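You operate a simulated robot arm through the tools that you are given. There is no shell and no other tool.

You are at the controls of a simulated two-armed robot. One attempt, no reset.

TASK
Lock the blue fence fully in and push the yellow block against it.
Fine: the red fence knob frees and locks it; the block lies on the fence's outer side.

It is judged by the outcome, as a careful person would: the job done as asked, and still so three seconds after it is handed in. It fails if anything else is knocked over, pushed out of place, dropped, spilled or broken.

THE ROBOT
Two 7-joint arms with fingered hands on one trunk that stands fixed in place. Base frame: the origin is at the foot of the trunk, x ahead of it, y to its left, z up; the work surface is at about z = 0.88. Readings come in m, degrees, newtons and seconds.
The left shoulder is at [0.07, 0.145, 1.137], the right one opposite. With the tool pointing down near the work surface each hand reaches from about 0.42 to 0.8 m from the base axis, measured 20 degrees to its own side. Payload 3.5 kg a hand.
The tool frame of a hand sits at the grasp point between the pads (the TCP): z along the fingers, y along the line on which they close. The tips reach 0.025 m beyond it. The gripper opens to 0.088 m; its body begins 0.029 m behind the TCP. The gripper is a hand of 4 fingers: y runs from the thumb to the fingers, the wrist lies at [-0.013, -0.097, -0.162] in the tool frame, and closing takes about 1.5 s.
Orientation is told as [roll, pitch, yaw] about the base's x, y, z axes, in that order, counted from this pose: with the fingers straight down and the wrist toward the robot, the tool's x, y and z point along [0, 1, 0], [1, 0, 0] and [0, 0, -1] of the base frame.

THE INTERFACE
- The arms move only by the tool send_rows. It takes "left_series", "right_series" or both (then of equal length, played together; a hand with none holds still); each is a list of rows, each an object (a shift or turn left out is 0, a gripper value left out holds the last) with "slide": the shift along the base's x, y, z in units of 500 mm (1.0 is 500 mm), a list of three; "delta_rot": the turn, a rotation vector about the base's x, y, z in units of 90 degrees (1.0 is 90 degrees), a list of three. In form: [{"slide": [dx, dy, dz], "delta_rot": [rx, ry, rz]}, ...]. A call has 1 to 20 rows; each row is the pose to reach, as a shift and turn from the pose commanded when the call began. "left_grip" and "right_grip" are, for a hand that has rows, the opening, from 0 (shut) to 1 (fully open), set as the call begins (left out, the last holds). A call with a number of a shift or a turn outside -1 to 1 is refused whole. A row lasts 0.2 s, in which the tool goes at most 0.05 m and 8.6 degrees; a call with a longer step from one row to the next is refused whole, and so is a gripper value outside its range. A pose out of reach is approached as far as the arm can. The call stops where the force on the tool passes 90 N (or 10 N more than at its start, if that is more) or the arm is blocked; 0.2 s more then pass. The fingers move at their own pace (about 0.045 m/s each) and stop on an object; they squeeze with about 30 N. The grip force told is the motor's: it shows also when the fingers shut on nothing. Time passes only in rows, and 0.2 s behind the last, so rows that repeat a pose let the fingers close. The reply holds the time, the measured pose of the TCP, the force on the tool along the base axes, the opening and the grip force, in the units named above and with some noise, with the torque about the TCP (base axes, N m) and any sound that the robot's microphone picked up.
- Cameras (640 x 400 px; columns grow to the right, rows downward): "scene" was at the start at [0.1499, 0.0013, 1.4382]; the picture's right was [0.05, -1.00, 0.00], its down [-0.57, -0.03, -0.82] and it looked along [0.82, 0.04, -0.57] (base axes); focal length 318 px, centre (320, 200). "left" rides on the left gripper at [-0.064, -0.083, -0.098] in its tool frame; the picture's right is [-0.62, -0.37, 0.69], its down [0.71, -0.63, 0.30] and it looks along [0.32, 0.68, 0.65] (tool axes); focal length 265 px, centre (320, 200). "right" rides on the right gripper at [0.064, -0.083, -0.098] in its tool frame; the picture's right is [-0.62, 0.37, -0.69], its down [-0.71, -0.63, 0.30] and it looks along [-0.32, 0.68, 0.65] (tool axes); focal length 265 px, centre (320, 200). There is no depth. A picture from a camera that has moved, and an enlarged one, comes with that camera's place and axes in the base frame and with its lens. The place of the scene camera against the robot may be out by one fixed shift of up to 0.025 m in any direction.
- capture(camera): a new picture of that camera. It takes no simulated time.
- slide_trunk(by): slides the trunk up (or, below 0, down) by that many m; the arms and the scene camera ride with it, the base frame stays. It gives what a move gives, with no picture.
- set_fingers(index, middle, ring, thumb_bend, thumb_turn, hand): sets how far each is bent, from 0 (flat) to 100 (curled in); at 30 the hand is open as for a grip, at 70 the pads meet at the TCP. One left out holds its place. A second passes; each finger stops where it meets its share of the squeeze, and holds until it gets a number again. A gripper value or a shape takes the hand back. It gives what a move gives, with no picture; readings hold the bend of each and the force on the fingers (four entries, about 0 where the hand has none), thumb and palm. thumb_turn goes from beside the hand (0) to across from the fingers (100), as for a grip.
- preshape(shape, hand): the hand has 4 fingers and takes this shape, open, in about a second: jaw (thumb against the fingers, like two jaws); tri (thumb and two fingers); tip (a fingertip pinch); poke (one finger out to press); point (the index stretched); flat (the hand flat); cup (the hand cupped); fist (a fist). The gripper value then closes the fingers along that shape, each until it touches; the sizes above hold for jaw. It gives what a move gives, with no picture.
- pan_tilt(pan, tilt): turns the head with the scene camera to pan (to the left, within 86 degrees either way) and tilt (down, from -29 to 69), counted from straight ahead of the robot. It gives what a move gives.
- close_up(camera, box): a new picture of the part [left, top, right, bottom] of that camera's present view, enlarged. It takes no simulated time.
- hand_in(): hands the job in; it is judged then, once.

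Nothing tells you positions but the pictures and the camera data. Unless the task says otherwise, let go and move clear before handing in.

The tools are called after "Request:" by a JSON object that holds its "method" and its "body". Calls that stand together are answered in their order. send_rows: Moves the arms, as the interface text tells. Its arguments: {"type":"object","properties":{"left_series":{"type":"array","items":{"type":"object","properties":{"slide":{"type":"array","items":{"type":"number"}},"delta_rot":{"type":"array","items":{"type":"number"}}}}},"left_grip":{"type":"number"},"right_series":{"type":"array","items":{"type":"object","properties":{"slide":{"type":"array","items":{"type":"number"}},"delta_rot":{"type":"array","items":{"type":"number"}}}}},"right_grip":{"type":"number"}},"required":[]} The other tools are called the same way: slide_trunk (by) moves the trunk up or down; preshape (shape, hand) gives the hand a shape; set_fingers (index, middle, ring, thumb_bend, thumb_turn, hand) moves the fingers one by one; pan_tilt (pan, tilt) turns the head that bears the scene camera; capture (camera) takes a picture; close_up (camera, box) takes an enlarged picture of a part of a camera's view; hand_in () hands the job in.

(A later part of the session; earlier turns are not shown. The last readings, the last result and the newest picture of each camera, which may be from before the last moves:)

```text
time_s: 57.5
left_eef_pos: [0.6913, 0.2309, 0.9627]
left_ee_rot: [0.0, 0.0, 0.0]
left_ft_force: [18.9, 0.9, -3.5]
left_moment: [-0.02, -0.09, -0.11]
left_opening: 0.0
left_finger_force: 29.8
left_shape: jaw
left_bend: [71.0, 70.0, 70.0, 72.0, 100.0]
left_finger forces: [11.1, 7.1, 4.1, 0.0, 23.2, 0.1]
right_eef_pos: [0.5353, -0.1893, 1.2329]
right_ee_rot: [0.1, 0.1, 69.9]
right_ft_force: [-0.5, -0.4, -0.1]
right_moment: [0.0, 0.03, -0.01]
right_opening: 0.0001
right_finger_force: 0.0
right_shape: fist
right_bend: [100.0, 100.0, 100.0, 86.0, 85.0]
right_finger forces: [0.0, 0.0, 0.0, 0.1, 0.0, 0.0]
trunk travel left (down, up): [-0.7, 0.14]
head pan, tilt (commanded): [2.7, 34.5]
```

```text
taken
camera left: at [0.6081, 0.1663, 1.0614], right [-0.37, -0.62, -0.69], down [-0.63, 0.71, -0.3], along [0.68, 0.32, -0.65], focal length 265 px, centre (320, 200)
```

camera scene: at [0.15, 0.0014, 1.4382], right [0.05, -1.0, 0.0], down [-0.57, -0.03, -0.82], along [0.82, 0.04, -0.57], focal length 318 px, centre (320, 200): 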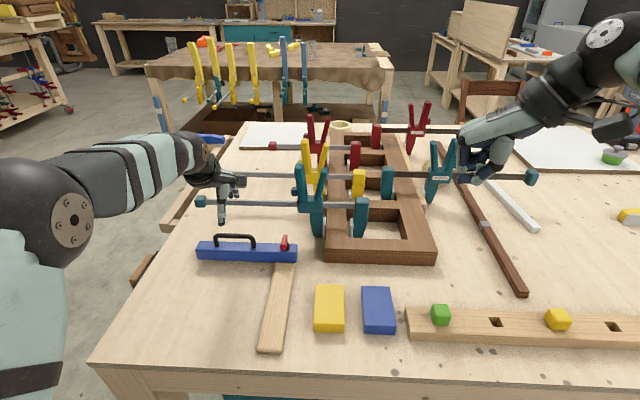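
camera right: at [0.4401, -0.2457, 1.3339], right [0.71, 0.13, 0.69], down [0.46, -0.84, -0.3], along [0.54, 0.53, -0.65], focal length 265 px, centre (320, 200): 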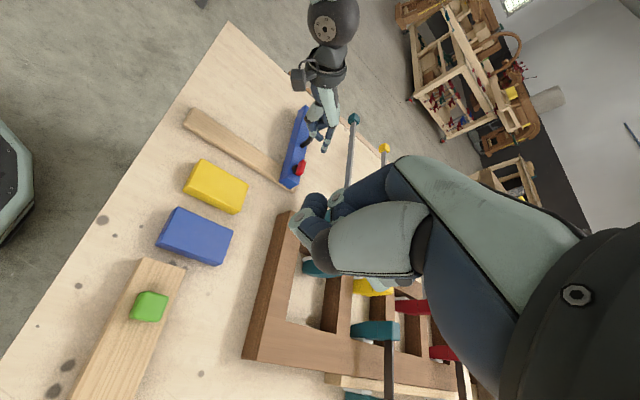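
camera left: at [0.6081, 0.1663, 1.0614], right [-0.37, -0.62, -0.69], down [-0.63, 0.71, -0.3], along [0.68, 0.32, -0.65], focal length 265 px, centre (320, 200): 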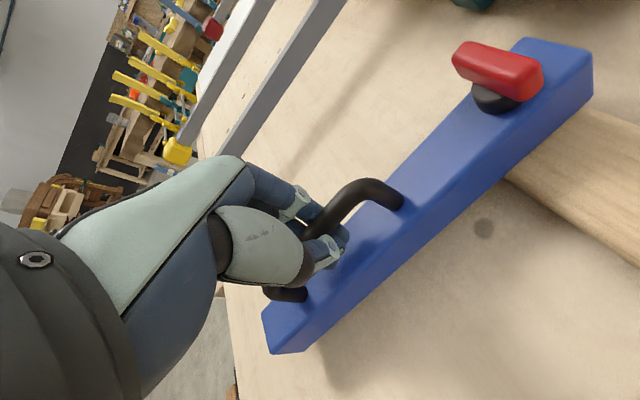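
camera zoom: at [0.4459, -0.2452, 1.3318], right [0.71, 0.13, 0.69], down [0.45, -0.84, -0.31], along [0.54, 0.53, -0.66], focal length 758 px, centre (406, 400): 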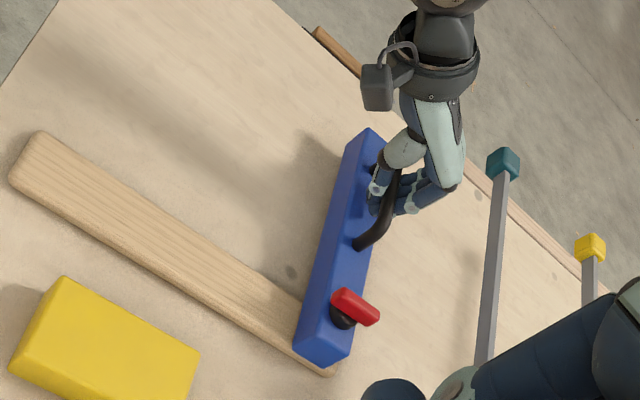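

The handle resisted a 19 N pull (when free it moved under 2 N), so the fence is locked fully in. I'll relax the pull, open the hand and lift away.

Request:
{"method": "send_rows", "body": {"left_series": [{"slide": [0.01, 0, 0]}, {"slide": [0.02, 0, 0]}, {"slide": [0.02, 0, 0]}]}}

Request:
{"method": "send_rows", "body": {"left_series": [{"slide": [0, 0, 0]}, {"slide": [0, 0, 0]}, {"slide": [0, 0, 0]}, {"slide": [0, 0, 0]}, {"slide": [0, 0, 0]}, {"slide": [0, 0, 0]}, {"slide": [0, 0, 0]}], "left_grip": 0.8}}

Request:
{"method": "capture", "body": {"camera": "left"}}

Request:
{"method": "close_up", "body": {"camera": "right", "box": [220, 60, 360, 200]}}

```text
time_s: 58.3
left_eef_pos: [0.6936, 0.2308, 0.9631]
left_ee_rot: [0.0, 0.4, 0.0]
left_ft_force: [-6.2, 0.0, -9.1]
left_moment: [-0.04, 0.03, -0.04]
left_opening: 0.0
left_finger_force: 30.4
left_shape: jaw
left_bend: [71.0, 70.0, 70.0, 72.0, 100.0]
left_finger forces: [3.7, 3.1, 2.9, 0.0, 35.1, 0.0]
right_eef_pos: [0.5294, -0.1889, 1.2345]
right_ee_rot: [0.1, -0.1, 70.1]
right_ft_force: [-0.5, 0.5, -0.8]
right_moment: [0.01, -0.03, -0.01]
right_opening: 0.0
right_finger_force: 0.0
right_shape: fist
right_bend: [100.0, 100.0, 100.0, 86.0, 85.0]
right_finger forces: [0.0, 0.1, 0.0, 0.1, 0.0, 0.1]
trunk travel left (down, up): [-0.7, 0.14]
head pan, tilt (commanded): [2.7, 34.5]
```

```text
time_s: 59.9
left_eef_pos: [0.6965, 0.2299, 0.9659]
left_ee_rot: [0.0, 0.0, 0.0]
left_ft_force: [-0.4, 0.1, -0.1]
left_moment: [0.01, -0.02, 0.03]
left_opening: 0.0703
left_finger_force: 0.1
left_shape: jaw
left_bend: [27.0, 34.0, 32.0, 49.0, 99.0]
left_finger forces: [0.1, 0.1, 0.1, 0.0, 0.1, 0.0]
right_eef_pos: [0.5316, -0.1897, 1.236]
right_ee_rot: [0.0, 0.0, 70.0]
right_ft_force: [0.1, 0.1, 0.6]
right_moment: [0.04, -0.06, -0.02]
right_opening: 0.0
right_finger_force: 0.1
right_shape: fist
right_bend: [100.0, 100.0, 100.0, 86.0, 85.0]
right_finger forces: [0.0, 0.0, 0.0, 0.0, 0.0, 0.0]
trunk travel left (down, up): [-0.7, 0.14]
head pan, tilt (commanded): [2.7, 34.5]
```

```text
taken
camera left: at [0.6135, 0.1656, 1.0636], right [-0.37, -0.62, -0.69], down [-0.63, 0.71, -0.3], along [0.68, 0.32, -0.65], focal length 265 px, centre (320, 200)
```

left: 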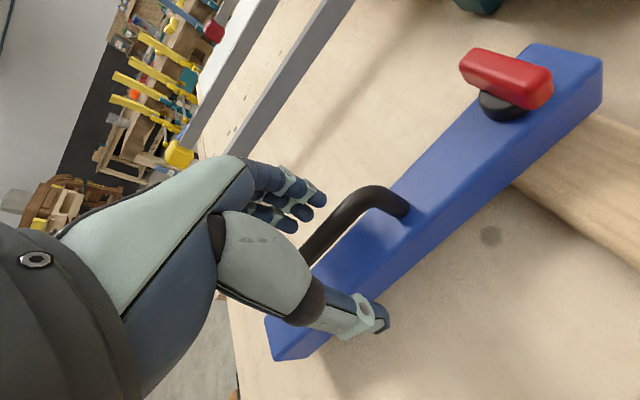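

```text
2.86 times, centred on (290, 130) of right
camera zoom: at [0.4402, -0.2457, 1.3336], right [0.71, 0.13, 0.69], down [0.46, -0.84, -0.3], along [0.54, 0.53, -0.65], focal length 758 px, centre (406, 400)
```

zoom: 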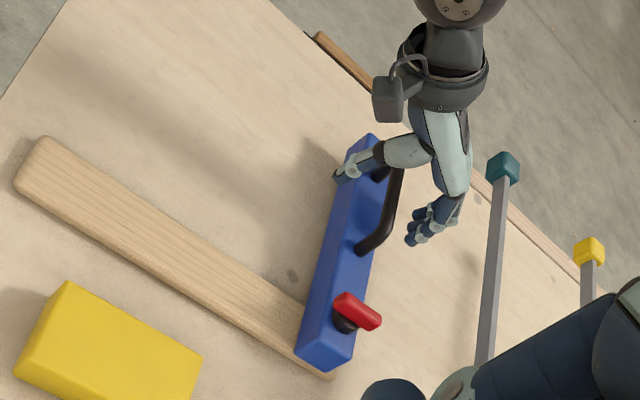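

The picture matches the one from before the tug exactly, so the fence is locked in place. I'll lift and carry the left hand to above the yellow block, turning it so the jaws close across the block's 6 cm width, with the right hand giving some room.

Request:
{"method": "send_rows", "body": {"left_series": [{"slide": [0, 0, 0.08]}, {"slide": [0, 0, 0.17]}, {"slide": [-0.01, 0, 0.26]}], "right_series": [{"slide": [0, -0.03, 0]}, {"slide": [0, -0.06, 0]}, {"slide": [0, -0.1, 0]}]}}

Request:
{"method": "send_rows", "body": {"left_series": [{"slide": [-0.025, -0.037, 0], "delta_rot": [0, 0, -0.083]}, {"slide": [-0.05, -0.075, 0], "delta_rot": [0, 0, -0.167]}, {"slide": [-0.075, -0.112, 0], "delta_rot": [0, 0, -0.25]}, {"slide": [-0.1, -0.15, 0], "delta_rot": [0, 0, -0.333]}, {"slide": [-0.125, -0.187, 0], "delta_rot": [0, 0, -0.417]}, {"slide": [-0.15, -0.225, 0], "delta_rot": [0, 0, -0.5]}, {"slide": [-0.18, -0.262, 0], "delta_rot": [0, 0, -0.583]}, {"slide": [-0.21, -0.3, 0], "delta_rot": [0, 0, -0.667]}, {"slide": [-0.24, -0.338, 0], "delta_rot": [0, 0, -0.75]}, {"slide": [-0.27, -0.375, 0], "delta_rot": [0, 0, -0.833]}, {"slide": [-0.3, -0.415, 0], "delta_rot": [0, 0, -0.917]}, {"slide": [-0.3, -0.45, 0], "delta_rot": [0, 0, -1.0]}, {"slide": [-0.3, -0.45, 0], "delta_rot": [0, 0, -1.0]}]}}

Request:
{"method": "capture", "body": {"camera": "left"}}

Request:
{"method": "capture", "body": {"camera": "right"}}

Request:
{"method": "capture", "body": {"camera": "scene"}}

```text
time_s: 60.7
left_eef_pos: [0.6933, 0.2265, 1.0962]
left_ee_rot: [0.2, 0.1, 0.0]
left_ft_force: [0.2, 0.4, -1.2]
left_moment: [0.01, 0.02, 0.01]
left_opening: 0.0701
left_finger_force: 0.1
left_shape: jaw
left_bend: [27.0, 34.0, 32.0, 49.0, 99.0]
left_finger forces: [0.1, 0.1, 0.0, 0.0, 0.0, 0.0]
right_eef_pos: [0.5305, -0.2414, 1.2385]
right_ee_rot: [0.0, 0.1, 70.0]
right_ft_force: [0.0, -0.2, 0.0]
right_moment: [0.04, -0.05, -0.02]
right_opening: 0.0
right_finger_force: 0.0
right_shape: fist
right_bend: [100.0, 100.0, 100.0, 86.0, 85.0]
right_finger forces: [0.0, 0.0, 0.1, 0.1, 0.0, 0.0]
trunk travel left (down, up): [-0.7, 0.14]
head pan, tilt (commanded): [2.7, 34.5]
```

```text
time_s: 63.5
left_eef_pos: [0.5408, 0.0036, 1.0954]
left_ee_rot: [0.0, 0.0, -90.1]
left_ft_force: [-0.6, 0.9, -0.1]
left_moment: [-0.02, -0.02, 0.02]
left_opening: 0.0704
left_finger_force: 0.0
left_shape: jaw
left_bend: [27.0, 34.0, 32.0, 49.0, 99.0]
left_finger forces: [0.0, 0.0, 0.0, 0.0, 0.0, 0.0]
right_eef_pos: [0.5318, -0.2385, 1.2378]
right_ee_rot: [0.0, 0.1, 70.0]
right_ft_force: [-0.5, 0.6, 0.1]
right_moment: [0.01, -0.02, 0.02]
right_opening: 0.0
right_finger_force: 0.1
right_shape: fist
right_bend: [100.0, 100.0, 100.0, 86.0, 85.0]
right_finger forces: [0.0, 0.0, 0.1, 0.1, 0.1, 0.0]
trunk travel left (down, up): [-0.7, 0.14]
head pan, tilt (commanded): [2.7, 34.5]
```

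```text
taken
camera left: at [0.4775, 0.0886, 1.1935], right [-0.62, 0.37, -0.69], down [0.72, 0.63, -0.3], along [0.32, -0.68, -0.65], focal length 265 px, centre (320, 200)
```

left: 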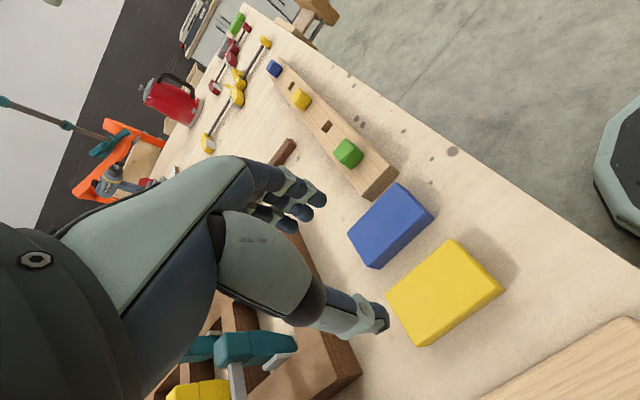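

```text
taken
camera right: at [0.441, -0.2949, 1.3368], right [0.71, 0.13, 0.69], down [0.46, -0.84, -0.3], along [0.54, 0.53, -0.65], focal length 265 px, centre (320, 200)
```

right: 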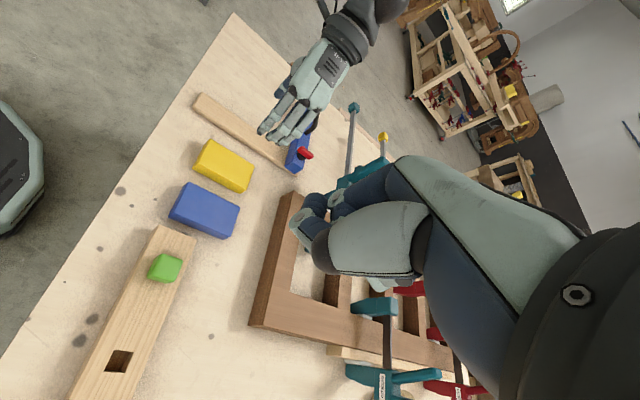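

```text
taken
camera scene: at [0.1495, 0.0015, 1.4382], right [0.05, -1.0, 0.0], down [-0.57, -0.03, -0.82], along [0.82, 0.04, -0.57], focal length 318 px, centre (320, 200)
```

scene: 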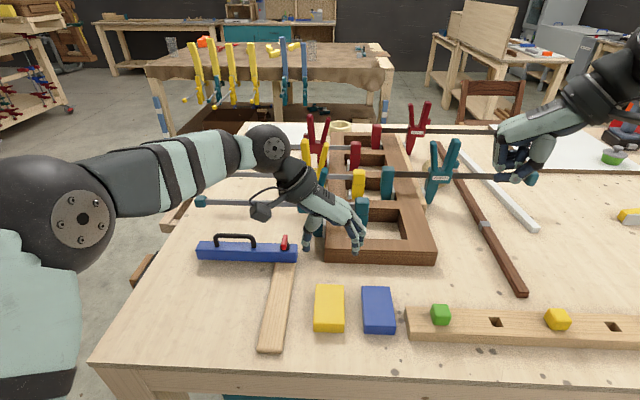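

I'll zoom on the two blocks from both hand cameras to fix the yellow block's position and the gap to the blue one.

Request:
{"method": "close_up", "body": {"camera": "left", "box": [330, 170, 530, 360]}}

Request:
{"method": "close_up", "body": {"camera": "right", "box": [160, 120, 280, 250]}}

```text
2.11 times, centred on (430, 265) of left
camera zoom: at [0.4775, 0.0886, 1.1935], right [-0.62, 0.37, -0.69], down [0.72, 0.63, -0.3], along [0.32, -0.68, -0.65], focal length 559 px, centre (88, 63)
```

zoom: 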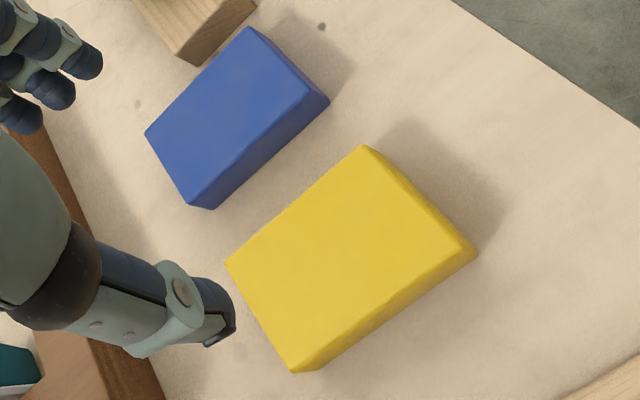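

```text
3.08 times, centred on (220, 185) of right
camera zoom: at [0.441, -0.2949, 1.3368], right [0.71, 0.13, 0.69], down [0.46, -0.84, -0.3], along [0.54, 0.53, -0.65], focal length 817 px, centre (628, 246)
```

zoom: 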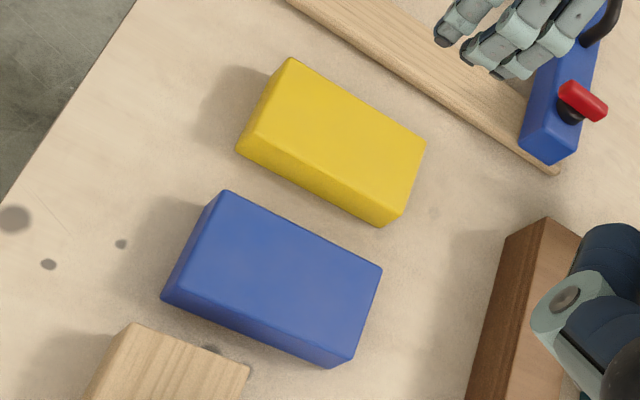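

The yellow block spans x 0.511–0.608 and y −0.022–0.036, with its top at z≈0.907; the gap to the blue block is about 35 mm. I'll open fully, lower partway and check the finger clearance between the blocks.

Request:
{"method": "send_rows", "body": {"left_series": [{"slide": [0.008, 0.019, -0.06]}, {"slide": [0.008, 0.019, -0.12]}, {"slide": [0.008, 0.019, -0.18]}, {"slide": [0.008, 0.019, -0.24]}, {"slide": [0.008, 0.019, -0.24]}], "left_grip": 1.0}}

Request:
{"method": "capture", "body": {"camera": "left"}}

Request:
{"method": "close_up", "body": {"camera": "right", "box": [160, 100, 300, 250]}}

Request:
{"method": "close_up", "body": {"camera": "scene", "box": [270, 230, 410, 350]}}

```text
time_s: 64.7
left_eef_pos: [0.5449, 0.0151, 0.9757]
left_ee_rot: [0.0, 0.0, -90.0]
left_ft_force: [-0.2, -0.6, -0.7]
left_moment: [-0.02, -0.01, -0.06]
left_opening: 0.0876
left_finger_force: 0.1
left_shape: jaw
left_bend: [30.0, 30.0, 30.0, 30.0, 98.0]
left_finger forces: [0.1, 0.0, 0.0, 0.1, 0.0, 0.1]
right_eef_pos: [0.5302, -0.2397, 1.2394]
right_ee_rot: [0.0, 0.0, 69.9]
right_ft_force: [-0.3, 0.0, -0.8]
right_moment: [-0.02, 0.03, -0.02]
right_opening: 0.0
right_finger_force: 0.1
right_shape: fist
right_bend: [100.0, 100.0, 100.0, 86.0, 85.0]
right_finger forces: [0.1, 0.1, 0.1, 0.0, 0.1, 0.0]
trunk travel left (down, up): [-0.7, 0.14]
head pan, tilt (commanded): [2.7, 34.5]
```

```text
taken
camera left: at [0.4813, 0.0986, 1.0732], right [-0.62, 0.37, -0.69], down [0.71, 0.63, -0.3], along [0.32, -0.68, -0.65], focal length 265 px, centre (320, 200)
```

left: 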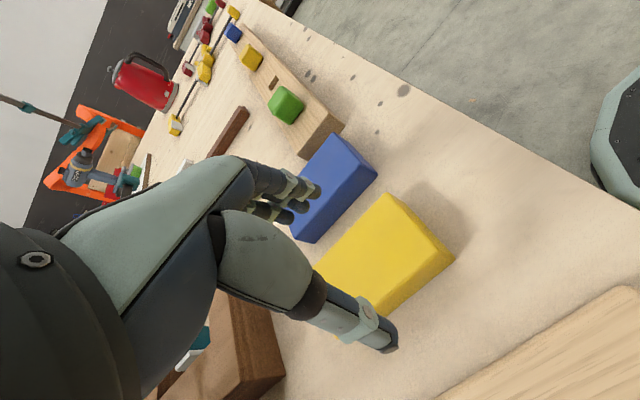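

```text
2.67 times, centred on (230, 175) of right
camera zoom: at [0.4409, -0.2952, 1.3368], right [0.71, 0.13, 0.69], down [0.46, -0.84, -0.3], along [0.54, 0.53, -0.65], focal length 708 px, centre (560, 267)
```

zoom: 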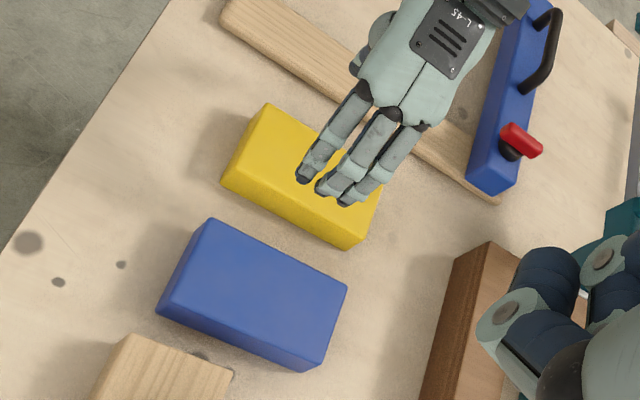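

```text
3.33 times, centred on (340, 290) of scene
camera zoom: at [0.1493, 0.0011, 1.4383], right [0.05, -1.0, 0.0], down [-0.57, -0.03, -0.82], along [0.82, 0.04, -0.57], focal length 1060 px, centre (253, -100)
```

zoom: 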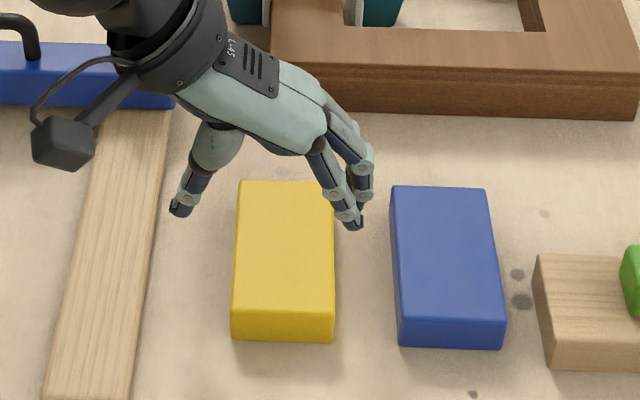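

The fingertips are a few millimetres too close to the yellow block's right edge. I'll shift 8 mm toward −y so they drop into the middle of the gap, then descend.

Request:
{"method": "send_rows", "body": {"left_series": [{"slide": [0, -0.016, 0]}, {"slide": [0, -0.016, -0.04]}, {"slide": [0, -0.016, -0.08]}, {"slide": [0, -0.016, -0.08]}]}}

Request:
{"method": "close_up", "body": {"camera": "right", "box": [160, 100, 300, 250]}}

Request:
{"method": "close_up", "body": {"camera": "scene", "box": [270, 230, 410, 350]}}

```text
time_s: 65.7
left_eef_pos: [0.5476, 0.005, 0.9342]
left_ee_rot: [0.0, 0.0, -89.9]
left_ft_force: [0.6, -0.8, 0.5]
left_moment: [0.01, -0.01, 0.01]
left_opening: 0.0876
left_finger_force: 0.0
left_shape: jaw
left_bend: [30.0, 30.0, 30.0, 30.0, 98.0]
left_finger forces: [0.1, 0.1, 0.0, 0.0, 0.0, 0.0]
right_eef_pos: [0.5315, -0.24, 1.2386]
right_ee_rot: [0.0, 0.0, 70.1]
right_ft_force: [-0.1, 0.9, 0.0]
right_moment: [0.01, -0.04, -0.03]
right_opening: 0.0
right_finger_force: 0.1
right_shape: fist
right_bend: [100.0, 100.0, 100.0, 86.0, 85.0]
right_finger forces: [0.0, 0.0, 0.1, 0.0, 0.1, 0.1]
trunk travel left (down, up): [-0.7, 0.14]
head pan, tilt (commanded): [2.7, 34.5]
```

```text
2.67 times, centred on (230, 175) of right
camera zoom: at [0.4411, -0.2953, 1.3367], right [0.71, 0.13, 0.69], down [0.46, -0.84, -0.3], along [0.54, 0.53, -0.65], focal length 708 px, centre (560, 267)
```

zoom: 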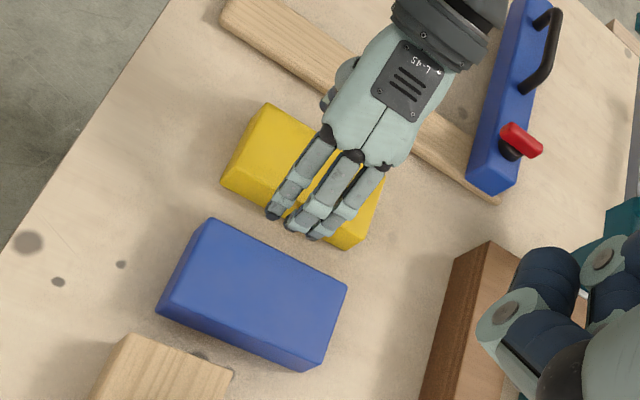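

```text
3.33 times, centred on (340, 290) of scene
camera zoom: at [0.1496, 0.001, 1.4382], right [0.05, -1.0, 0.0], down [-0.57, -0.03, -0.82], along [0.82, 0.04, -0.57], focal length 1060 px, centre (253, -100)
```

zoom: 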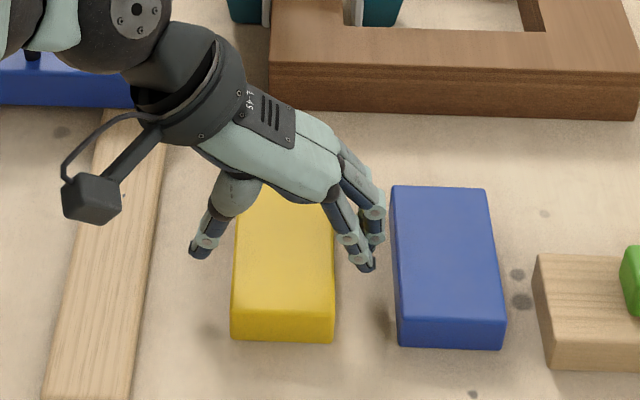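

The fingertips are centred in the gap and the thumb has clear room on the other side. I'll go down the last 18 mm and close on the block.

Request:
{"method": "send_rows", "body": {"left_series": [{"slide": [0, 0, -0.018]}, {"slide": [0, 0, -0.036]}, {"slide": [0, 0, -0.036]}]}}

Request:
{"method": "close_up", "body": {"camera": "scene", "box": [270, 230, 410, 350]}}

Request:
{"method": "close_up", "body": {"camera": "right", "box": [160, 100, 300, 250]}}

```text
time_s: 66.5
left_eef_pos: [0.5483, 0.0069, 0.9174]
left_ee_rot: [0.0, 0.0, -90.1]
left_ft_force: [0.9, 0.3, -0.5]
left_moment: [0.0, -0.01, 0.0]
left_opening: 0.0875
left_finger_force: 0.0
left_shape: jaw
left_bend: [30.0, 30.0, 30.0, 30.0, 98.0]
left_finger forces: [0.1, 0.0, 0.0, 0.0, 0.1, 0.1]
right_eef_pos: [0.5317, -0.2392, 1.2391]
right_ee_rot: [-0.1, 0.0, 69.9]
right_ft_force: [-0.4, 0.0, 0.9]
right_moment: [-0.03, 0.0, -0.01]
right_opening: 0.0001
right_finger_force: 0.1
right_shape: fist
right_bend: [100.0, 100.0, 100.0, 86.0, 85.0]
right_finger forces: [0.0, 0.0, 0.0, 0.0, 0.0, 0.0]
trunk travel left (down, up): [-0.7, 0.14]
head pan, tilt (commanded): [2.7, 34.5]
```

```text
3.33 times, centred on (340, 290) of scene
camera zoom: at [0.1498, 0.0012, 1.4382], right [0.05, -1.0, 0.0], down [-0.57, -0.03, -0.82], along [0.82, 0.04, -0.57], focal length 1060 px, centre (253, -100)
```

zoom: 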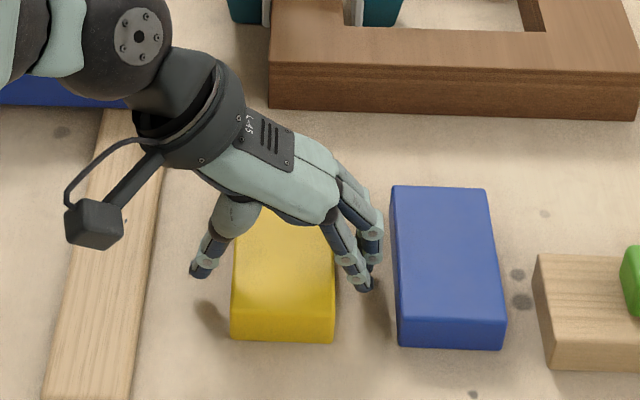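

```text
2.67 times, centred on (230, 175) of right
camera zoom: at [0.4413, -0.2952, 1.3367], right [0.71, 0.13, 0.69], down [0.46, -0.84, -0.3], along [0.54, 0.53, -0.65], focal length 708 px, centre (560, 267)
```

zoom: 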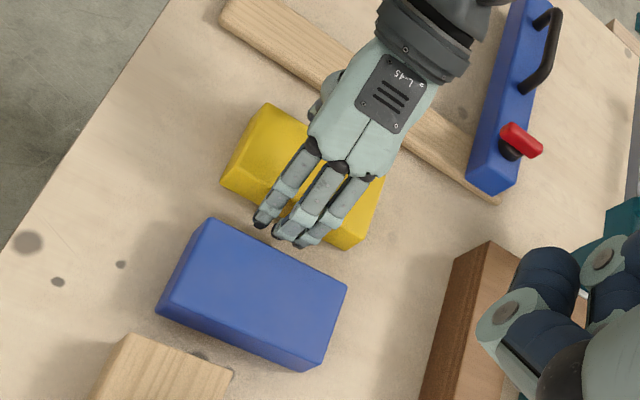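

Request:
{"method": "send_rows", "body": {"left_series": [{"slide": [0, 0, -0.008]}, {"slide": [0, 0, -0.008]}]}}

Request:
{"method": "send_rows", "body": {"left_series": [{"slide": [0, 0, 0]}, {"slide": [0, 0, 0]}, {"slide": [0, 0, 0]}, {"slide": [0, 0, 0]}, {"slide": [0, 0, 0]}, {"slide": [0, 0, 0]}, {"slide": [0, 0, 0]}, {"slide": [0, 0, 0]}], "left_grip": 0}}

Request:
{"method": "close_up", "body": {"camera": "scene", "box": [270, 230, 410, 350]}}

Request:
{"method": "close_up", "body": {"camera": "right", "box": [160, 100, 300, 250]}}

```text
time_s: 67.1
left_eef_pos: [0.547, 0.0049, 0.9133]
left_ee_rot: [0.1, 0.0, -90.1]
left_ft_force: [0.8, -0.2, 0.0]
left_moment: [0.01, -0.02, 0.03]
left_opening: 0.0879
left_finger_force: 0.1
left_shape: jaw
left_bend: [30.0, 30.0, 30.0, 30.0, 98.0]
left_finger forces: [0.1, 0.1, 0.1, 0.1, 0.0, 0.0]
right_eef_pos: [0.5311, -0.2395, 1.2382]
right_ee_rot: [0.0, 0.0, 70.1]
right_ft_force: [0.6, -0.5, 0.2]
right_moment: [-0.01, 0.02, -0.04]
right_opening: 0.0
right_finger_force: 0.1
right_shape: fist
right_bend: [100.0, 100.0, 100.0, 86.0, 85.0]
right_finger forces: [0.1, 0.0, 0.0, 0.1, 0.0, 0.0]
trunk travel left (down, up): [-0.7, 0.14]
head pan, tilt (commanded): [2.7, 34.5]
```

```text
time_s: 68.9
left_eef_pos: [0.5464, 0.0052, 0.9127]
left_ee_rot: [0.1, 0.0, -89.9]
left_ft_force: [0.0, -1.1, 0.3]
left_moment: [0.0, 0.0, -0.06]
left_opening: 0.0558
left_finger_force: 29.6
left_shape: jaw
left_bend: [29.0, 40.0, 37.0, 61.0, 99.0]
left_finger forces: [15.5, 8.3, 3.7, 0.1, 27.3, 0.1]
right_eef_pos: [0.531, -0.2386, 1.2378]
right_ee_rot: [0.0, 0.0, 69.9]
right_ft_force: [0.9, 0.4, -0.2]
right_moment: [0.02, -0.01, -0.05]
right_opening: 0.0002
right_finger_force: 0.1
right_shape: fist
right_bend: [100.0, 100.0, 100.0, 86.0, 85.0]
right_finger forces: [0.0, 0.0, 0.0, 0.0, 0.0, 0.0]
trunk travel left (down, up): [-0.7, 0.14]
head pan, tilt (commanded): [2.7, 34.5]
```

```text
3.33 times, centred on (340, 290) of scene
camera zoom: at [0.1502, 0.0012, 1.4381], right [0.05, -1.0, 0.0], down [-0.57, -0.03, -0.82], along [0.82, 0.04, -0.57], focal length 1060 px, centre (253, -100)
```

zoom: 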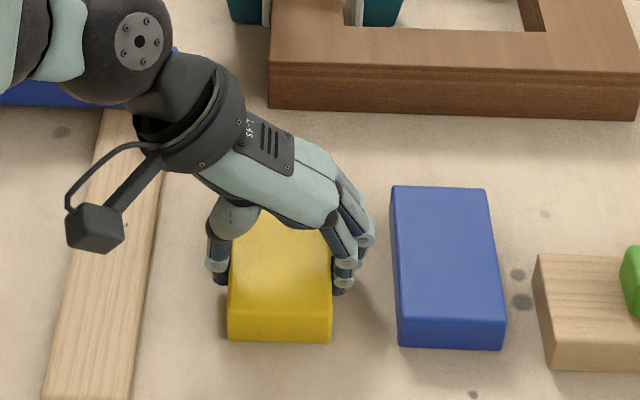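

```text
2.67 times, centred on (230, 175) of right
camera zoom: at [0.4416, -0.2952, 1.3365], right [0.71, 0.13, 0.69], down [0.46, -0.84, -0.3], along [0.54, 0.53, -0.65], focal length 708 px, centre (560, 267)
```

zoom: 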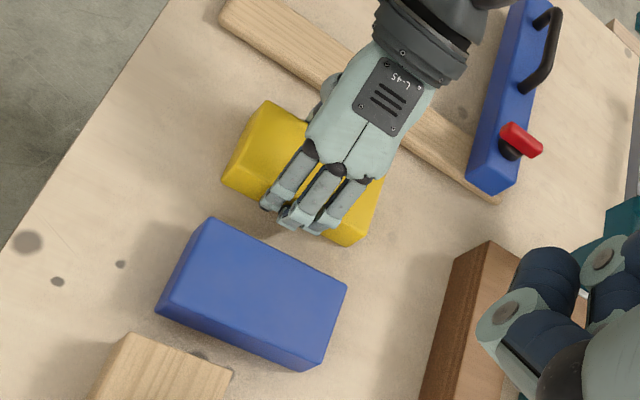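

The block is gripped firmly (about 56 mm). I'll lift it 5 cm straight up and check.

Request:
{"method": "send_rows", "body": {"left_series": [{"slide": [0, 0, 0.03]}, {"slide": [0, 0, 0.07]}, {"slide": [0, 0, 0.11]}, {"slide": [0, 0, 0.11]}]}}

Request:
{"method": "close_up", "body": {"camera": "scene", "box": [220, 200, 420, 350]}}

Request:
{"method": "close_up", "body": {"camera": "right", "box": [160, 60, 320, 220]}}

```text
time_s: 69.9
left_eef_pos: [0.5462, 0.0078, 0.9671]
left_ee_rot: [-0.1, 0.1, -90.1]
left_ft_force: [-0.7, 0.1, -1.8]
left_moment: [0.01, 0.02, 0.0]
left_opening: 0.0557
left_finger_force: 30.2
left_shape: jaw
left_bend: [29.0, 40.0, 37.0, 61.0, 99.0]
left_finger forces: [15.5, 8.3, 3.7, 0.0, 27.3, 0.0]
right_eef_pos: [0.5318, -0.2394, 1.2379]
right_ee_rot: [0.0, -0.1, 70.0]
right_ft_force: [0.3, 0.4, 0.4]
right_moment: [0.02, 0.03, -0.01]
right_opening: 0.0
right_finger_force: 0.0
right_shape: fist
right_bend: [100.0, 100.0, 100.0, 86.0, 85.0]
right_finger forces: [0.0, 0.0, 0.0, 0.0, 0.0, 0.0]
trunk travel left (down, up): [-0.7, 0.14]
head pan, tilt (commanded): [2.7, 34.5]
```

```text
2.67 times, centred on (320, 275) of scene
camera zoom: at [0.1505, 0.0012, 1.4381], right [0.05, -1.0, 0.0], down [-0.57, -0.03, -0.82], along [0.82, 0.04, -0.57], focal length 848 px, centre (320, 0)
```

zoom: 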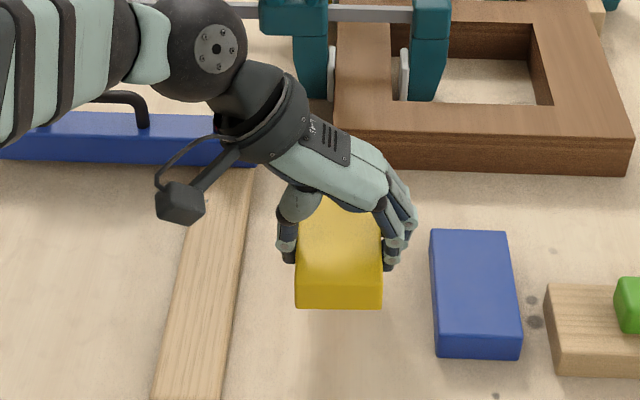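

```text
2.50 times, centred on (240, 140) of right
camera zoom: at [0.4419, -0.2952, 1.3364], right [0.71, 0.13, 0.69], down [0.46, -0.84, -0.3], along [0.54, 0.53, -0.65], focal length 664 px, centre (520, 350)
```

zoom: 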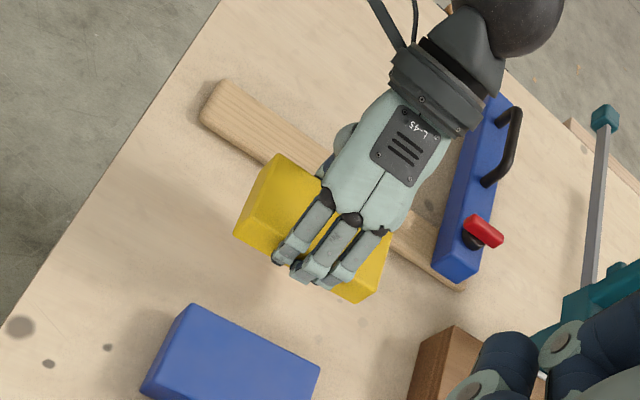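

The block is held level and clear. I'll carry it over the rail to the left, in front of the fence's near (outer) face.

Request:
{"method": "send_rows", "body": {"left_series": [{"slide": [0.0, 0.05, 0]}, {"slide": [0.0, 0.11, 0]}, {"slide": [0.0, 0.17, 0]}, {"slide": [0.01, 0.23, 0]}, {"slide": [0.02, 0.29, 0]}, {"slide": [0.035, 0.35, 0]}, {"slide": [0.05, 0.4, 0]}, {"slide": [0.05, 0.4, 0]}]}}

Request:
{"method": "capture", "body": {"camera": "scene"}}

Request:
{"method": "close_up", "body": {"camera": "right", "box": [160, 40, 340, 200]}}

Request:
{"method": "capture", "body": {"camera": "left"}}

```text
time_s: 71.7
left_eef_pos: [0.5709, 0.2072, 0.9696]
left_ee_rot: [0.0, 0.0, -89.9]
left_ft_force: [-0.4, -0.4, -1.7]
left_moment: [-0.02, 0.05, 0.01]
left_opening: 0.0558
left_finger_force: 30.2
left_shape: jaw
left_bend: [29.0, 40.0, 37.0, 61.0, 99.0]
left_finger forces: [15.5, 8.2, 3.7, 0.0, 27.4, 0.0]
right_eef_pos: [0.5309, -0.2387, 1.2373]
right_ee_rot: [0.0, 0.0, 70.0]
right_ft_force: [-0.5, 0.6, -0.2]
right_moment: [0.01, 0.02, 0.01]
right_opening: 0.0002
right_finger_force: 0.1
right_shape: fist
right_bend: [100.0, 100.0, 100.0, 86.0, 85.0]
right_finger forces: [0.0, 0.0, 0.0, 0.1, 0.0, 0.0]
trunk travel left (down, up): [-0.7, 0.14]
head pan, tilt (commanded): [2.7, 34.5]
```

```text
taken
camera scene: at [0.15, 0.0005, 1.4382], right [0.05, -1.0, 0.0], down [-0.57, -0.03, -0.82], along [0.82, 0.04, -0.57], focal length 318 px, centre (320, 200)
```

scene: 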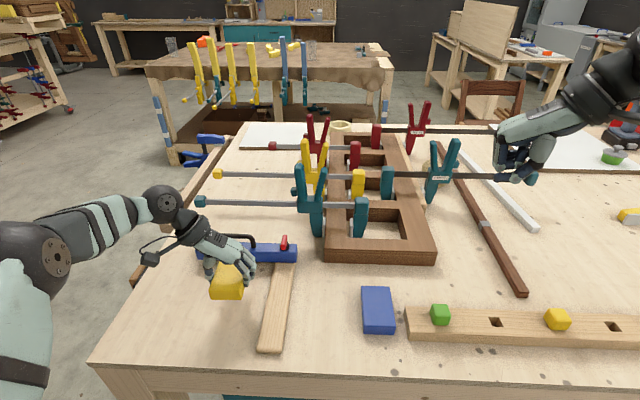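

```text
2.50 times, centred on (250, 120) of right
camera zoom: at [0.4415, -0.2958, 1.3364], right [0.71, 0.13, 0.69], down [0.46, -0.84, -0.3], along [0.54, 0.53, -0.65], focal length 664 px, centre (495, 400)
```

zoom: 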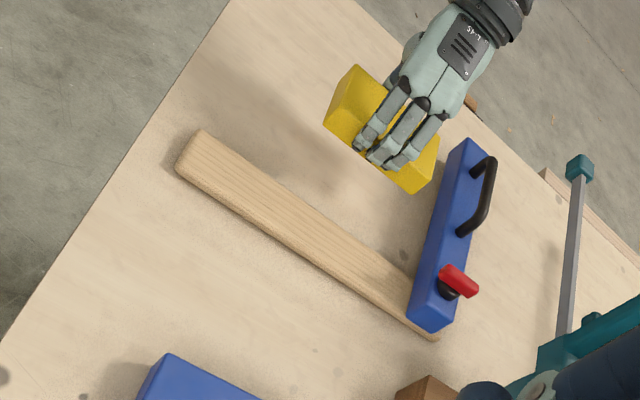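

```text
taken
camera left: at [0.5069, 0.2909, 1.068], right [-0.62, 0.37, -0.69], down [0.71, 0.63, -0.3], along [0.32, -0.68, -0.65], focal length 265 px, centre (320, 200)
```

left: 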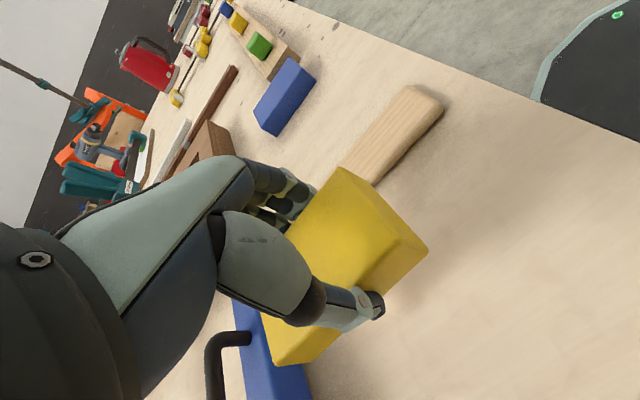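

The block hovers left of the rail, about 5 cm short of the fence. I'll move 2 cm closer and lower it gently onto the table.

Request:
{"method": "send_rows", "body": {"left_series": [{"slide": [0.02, 0, -0.02]}, {"slide": [0.036, 0, -0.05]}, {"slide": [0.036, 0, -0.08]}, {"slide": [0.036, 0, -0.1]}, {"slide": [0.036, 0, -0.108]}, {"slide": [0.036, 0, -0.108]}]}}

Request:
{"method": "close_up", "body": {"camera": "right", "box": [200, 40, 340, 180]}}

Request:
{"method": "close_up", "body": {"camera": "scene", "box": [170, 200, 310, 330]}}

```text
time_s: 73.1
left_eef_pos: [0.5888, 0.2057, 0.9135]
left_ee_rot: [-0.1, -0.1, -90.0]
left_ft_force: [0.3, 0.5, -1.3]
left_moment: [0.03, 0.0, -0.02]
left_opening: 0.056
left_finger_force: 29.9
left_shape: jaw
left_bend: [29.0, 40.0, 37.0, 61.0, 99.0]
left_finger forces: [15.5, 8.3, 3.5, 0.0, 27.4, 0.0]
right_eef_pos: [0.5314, -0.2388, 1.2381]
right_ee_rot: [0.1, 0.0, 70.0]
right_ft_force: [0.0, -0.1, 0.7]
right_moment: [0.04, 0.01, 0.04]
right_opening: 0.0
right_finger_force: 0.1
right_shape: fist
right_bend: [100.0, 100.0, 100.0, 86.0, 85.0]
right_finger forces: [0.0, 0.1, 0.1, 0.0, 0.0, 0.1]
trunk travel left (down, up): [-0.7, 0.14]
head pan, tilt (commanded): [2.7, 34.5]
```

```text
2.86 times, centred on (270, 110) of right
camera zoom: at [0.4416, -0.295, 1.3366], right [0.71, 0.13, 0.69], down [0.46, -0.84, -0.3], along [0.54, 0.53, -0.65], focal length 758 px, centre (463, 457)
```

zoom: 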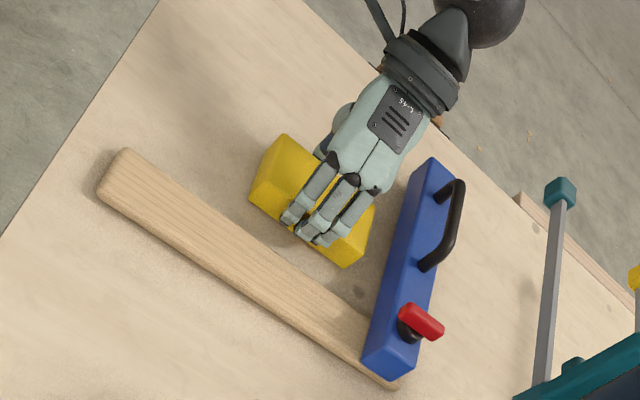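

```text
3.08 times, centred on (240, 265) of scene
camera zoom: at [0.1502, 0.0013, 1.4382], right [0.05, -1.0, 0.0], down [-0.57, -0.03, -0.82], along [0.82, 0.04, -0.57], focal length 979 px, centre (566, 0)
```

zoom: 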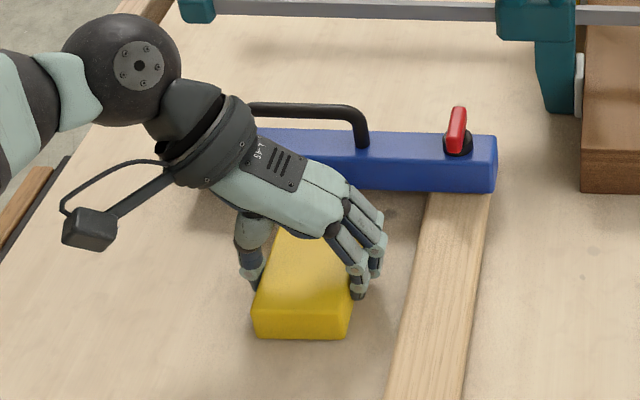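

Request:
{"method": "send_rows", "body": {"left_series": [{"slide": [0, 0, -0.002]}, {"slide": [0, 0, -0.004]}, {"slide": [0, 0, -0.004]}]}}

```text
time_s: 73.9
left_eef_pos: [0.588, 0.207, 0.9125]
left_ee_rot: [0.0, 0.0, -89.9]
left_ft_force: [0.1, 0.2, -0.1]
left_moment: [0.0, 0.0, -0.01]
left_opening: 0.0559
left_finger_force: 30.2
left_shape: jaw
left_bend: [29.0, 40.0, 37.0, 61.0, 99.0]
left_finger forces: [15.4, 8.3, 3.9, 0.1, 27.5, 0.0]
right_eef_pos: [0.5317, -0.2381, 1.2381]
right_ee_rot: [-0.1, 0.1, 70.0]
right_ft_force: [0.9, -0.3, 0.6]
right_moment: [0.05, -0.03, 0.02]
right_opening: 0.0
right_finger_force: 0.0
right_shape: fist
right_bend: [100.0, 100.0, 100.0, 86.0, 85.0]
right_finger forces: [0.0, 0.1, 0.0, 0.1, 0.0, 0.0]
trunk travel left (down, up): [-0.7, 0.14]
head pan, tilt (commanded): [2.7, 34.5]
```

The block's weight now rests on the table. Still holding it, I'll slide it slowly along +x toward the fence face, watching for contact force.

Request:
{"method": "send_rows", "body": {"left_series": [{"slide": [0.01, 0, 0]}, {"slide": [0.02, 0, 0]}, {"slide": [0.03, 0, 0]}, {"slide": [0.04, 0, 0]}, {"slide": [0.048, 0, 0]}, {"slide": [0.048, 0, 0]}]}}

Request:
{"method": "close_up", "body": {"camera": "right", "box": [200, 40, 340, 180]}}

Request:
{"method": "close_up", "body": {"camera": "scene", "box": [170, 200, 310, 330]}}

```text
time_s: 75.3
left_eef_pos: [0.6134, 0.2066, 0.9134]
left_ee_rot: [0.0, 0.0, -90.0]
left_ft_force: [-0.6, 0.4, 1.5]
left_moment: [0.04, 0.01, 0.02]
left_opening: 0.0555
left_finger_force: 29.8
left_shape: jaw
left_bend: [29.0, 41.0, 38.0, 61.0, 98.0]
left_finger forces: [15.6, 8.1, 3.7, 0.0, 27.7, 0.1]
right_eef_pos: [0.5304, -0.2387, 1.2391]
right_ee_rot: [0.0, 0.0, 70.0]
right_ft_force: [0.3, 0.3, -0.2]
right_moment: [-0.02, 0.02, 0.02]
right_opening: 0.0001
right_finger_force: 0.1
right_shape: fist
right_bend: [100.0, 100.0, 100.0, 86.0, 85.0]
right_finger forces: [0.0, 0.1, 0.0, 0.0, 0.0, 0.0]
trunk travel left (down, up): [-0.7, 0.14]
head pan, tilt (commanded): [2.7, 34.5]
```

```text
2.86 times, centred on (270, 110) of right
camera zoom: at [0.4407, -0.2952, 1.3369], right [0.71, 0.13, 0.69], down [0.46, -0.84, -0.3], along [0.54, 0.53, -0.65], focal length 758 px, centre (463, 457)
```

zoom: 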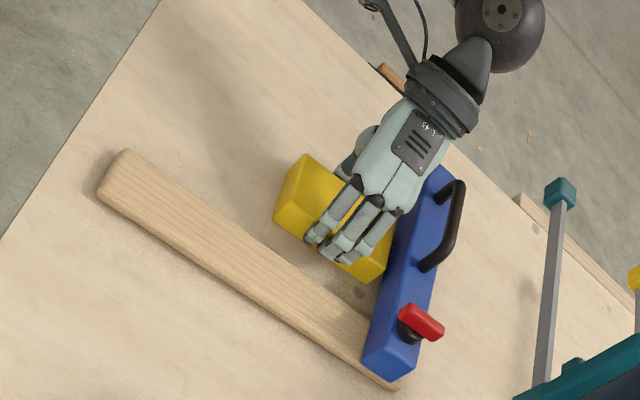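

```text
3.08 times, centred on (240, 265) of scene
camera zoom: at [0.1492, 0.0012, 1.4383], right [0.05, -1.0, 0.0], down [-0.57, -0.03, -0.82], along [0.82, 0.04, -0.57], focal length 979 px, centre (566, 0)
```

zoom: 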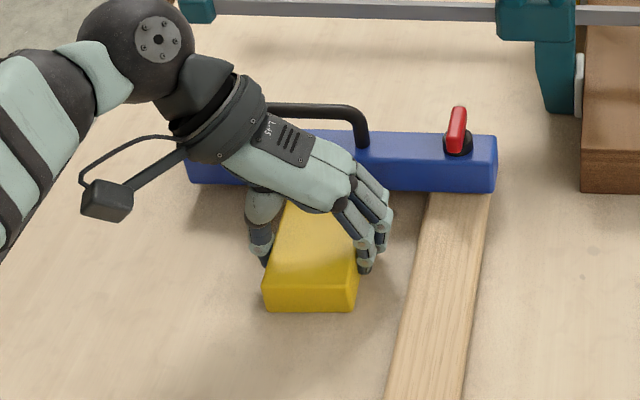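

The block is almost touching. I'll continue in very small steps until the contact force shows.

Request:
{"method": "send_rows", "body": {"left_series": [{"slide": [0.005, 0, 0]}, {"slide": [0.01, 0, 0]}, {"slide": [0.015, 0, 0]}, {"slide": [0.018, 0, 0]}, {"slide": [0.018, 0, 0]}]}}

Request:
{"method": "close_up", "body": {"camera": "right", "box": [220, 60, 320, 160]}}

```text
time_s: 76.5
left_eef_pos: [0.6183, 0.2079, 0.9123]
left_ee_rot: [-0.1, 0.0, -90.2]
left_ft_force: [-13.0, 2.4, -2.7]
left_moment: [0.02, 0.21, -0.28]
left_opening: 0.0551
left_finger_force: 29.8
left_shape: jaw
left_bend: [73.0, 41.0, 38.0, 61.0, 97.0]
left_finger forces: [14.9, 7.9, 3.9, 0.1, 28.2, 0.1]
right_eef_pos: [0.5299, -0.2397, 1.2391]
right_ee_rot: [-0.1, 0.0, 70.1]
right_ft_force: [0.4, 0.1, -0.3]
right_moment: [0.03, 0.0, -0.02]
right_opening: 0.0002
right_finger_force: 0.0
right_shape: fist
right_bend: [100.0, 100.0, 100.0, 86.0, 85.0]
right_finger forces: [0.1, 0.0, 0.0, 0.1, 0.0, 0.0]
trunk travel left (down, up): [-0.7, 0.14]
head pan, tilt (commanded): [2.7, 34.5]
```

```text
4.00 times, centred on (270, 110) of right
camera zoom: at [0.4392, -0.2946, 1.3375], right [0.71, 0.13, 0.69], down [0.46, -0.84, -0.3], along [0.54, 0.53, -0.65], focal length 1062 px, centre (520, 560)
```

zoom: 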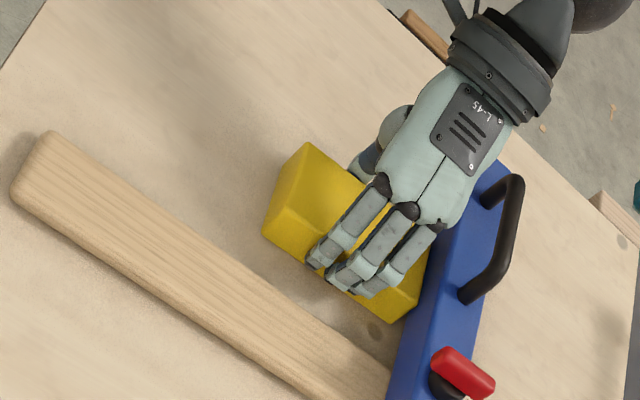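

Contact is made: 13 N against the fence with the block seated on its near face. I'll open the hand to release the block there and look before lifting.

Request:
{"method": "send_rows", "body": {"left_series": [{"slide": [-0.004, 0, 0]}, {"slide": [-0.004, 0, 0]}, {"slide": [-0.004, 0, 0]}, {"slide": [-0.004, 0, 0]}, {"slide": [-0.004, 0, 0]}, {"slide": [-0.004, 0, 0]}], "left_grip": 0.9}}

Request:
{"method": "close_up", "body": {"camera": "right", "box": [220, 60, 320, 160]}}

Request:
{"method": "close_up", "body": {"camera": "scene", "box": [170, 200, 310, 330]}}

```text
time_s: 77.9
left_eef_pos: [0.6188, 0.2063, 0.9129]
left_ee_rot: [0.0, 0.0, -90.0]
left_ft_force: [0.3, 0.0, 0.1]
left_moment: [0.02, -0.02, 0.01]
left_opening: 0.079
left_finger_force: 0.0
left_shape: jaw
left_bend: [30.0, 32.0, 30.0, 34.0, 98.0]
left_finger forces: [0.0, 0.1, 0.0, 0.0, 0.0, 0.0]
right_eef_pos: [0.5319, -0.2402, 1.2382]
right_ee_rot: [0.1, 0.0, 70.0]
right_ft_force: [0.4, -0.1, -1.3]
right_moment: [-0.01, 0.01, -0.03]
right_opening: 0.0
right_finger_force: 0.0
right_shape: fist
right_bend: [100.0, 100.0, 100.0, 86.0, 85.0]
right_finger forces: [0.0, 0.0, 0.0, 0.2, 0.0, 0.0]
trunk travel left (down, up): [-0.7, 0.14]
head pan, tilt (commanded): [2.7, 34.5]
```

```text
4.00 times, centred on (270, 110) of right
camera zoom: at [0.4413, -0.295, 1.3367], right [0.71, 0.13, 0.69], down [0.46, -0.84, -0.3], along [0.54, 0.53, -0.65], focal length 1062 px, centre (520, 560)
```

zoom: 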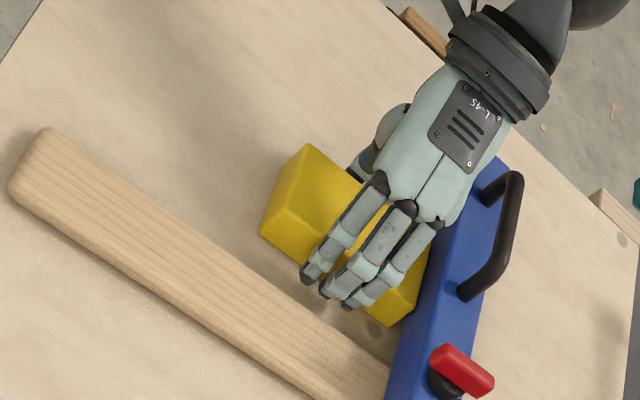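

```text
3.08 times, centred on (240, 265) of scene
camera zoom: at [0.1498, 0.0013, 1.4382], right [0.05, -1.0, 0.0], down [-0.57, -0.03, -0.82], along [0.82, 0.04, -0.57], focal length 979 px, centre (566, 0)
```

zoom: 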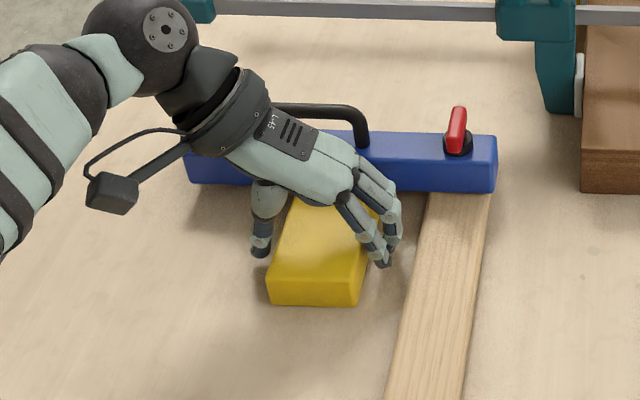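

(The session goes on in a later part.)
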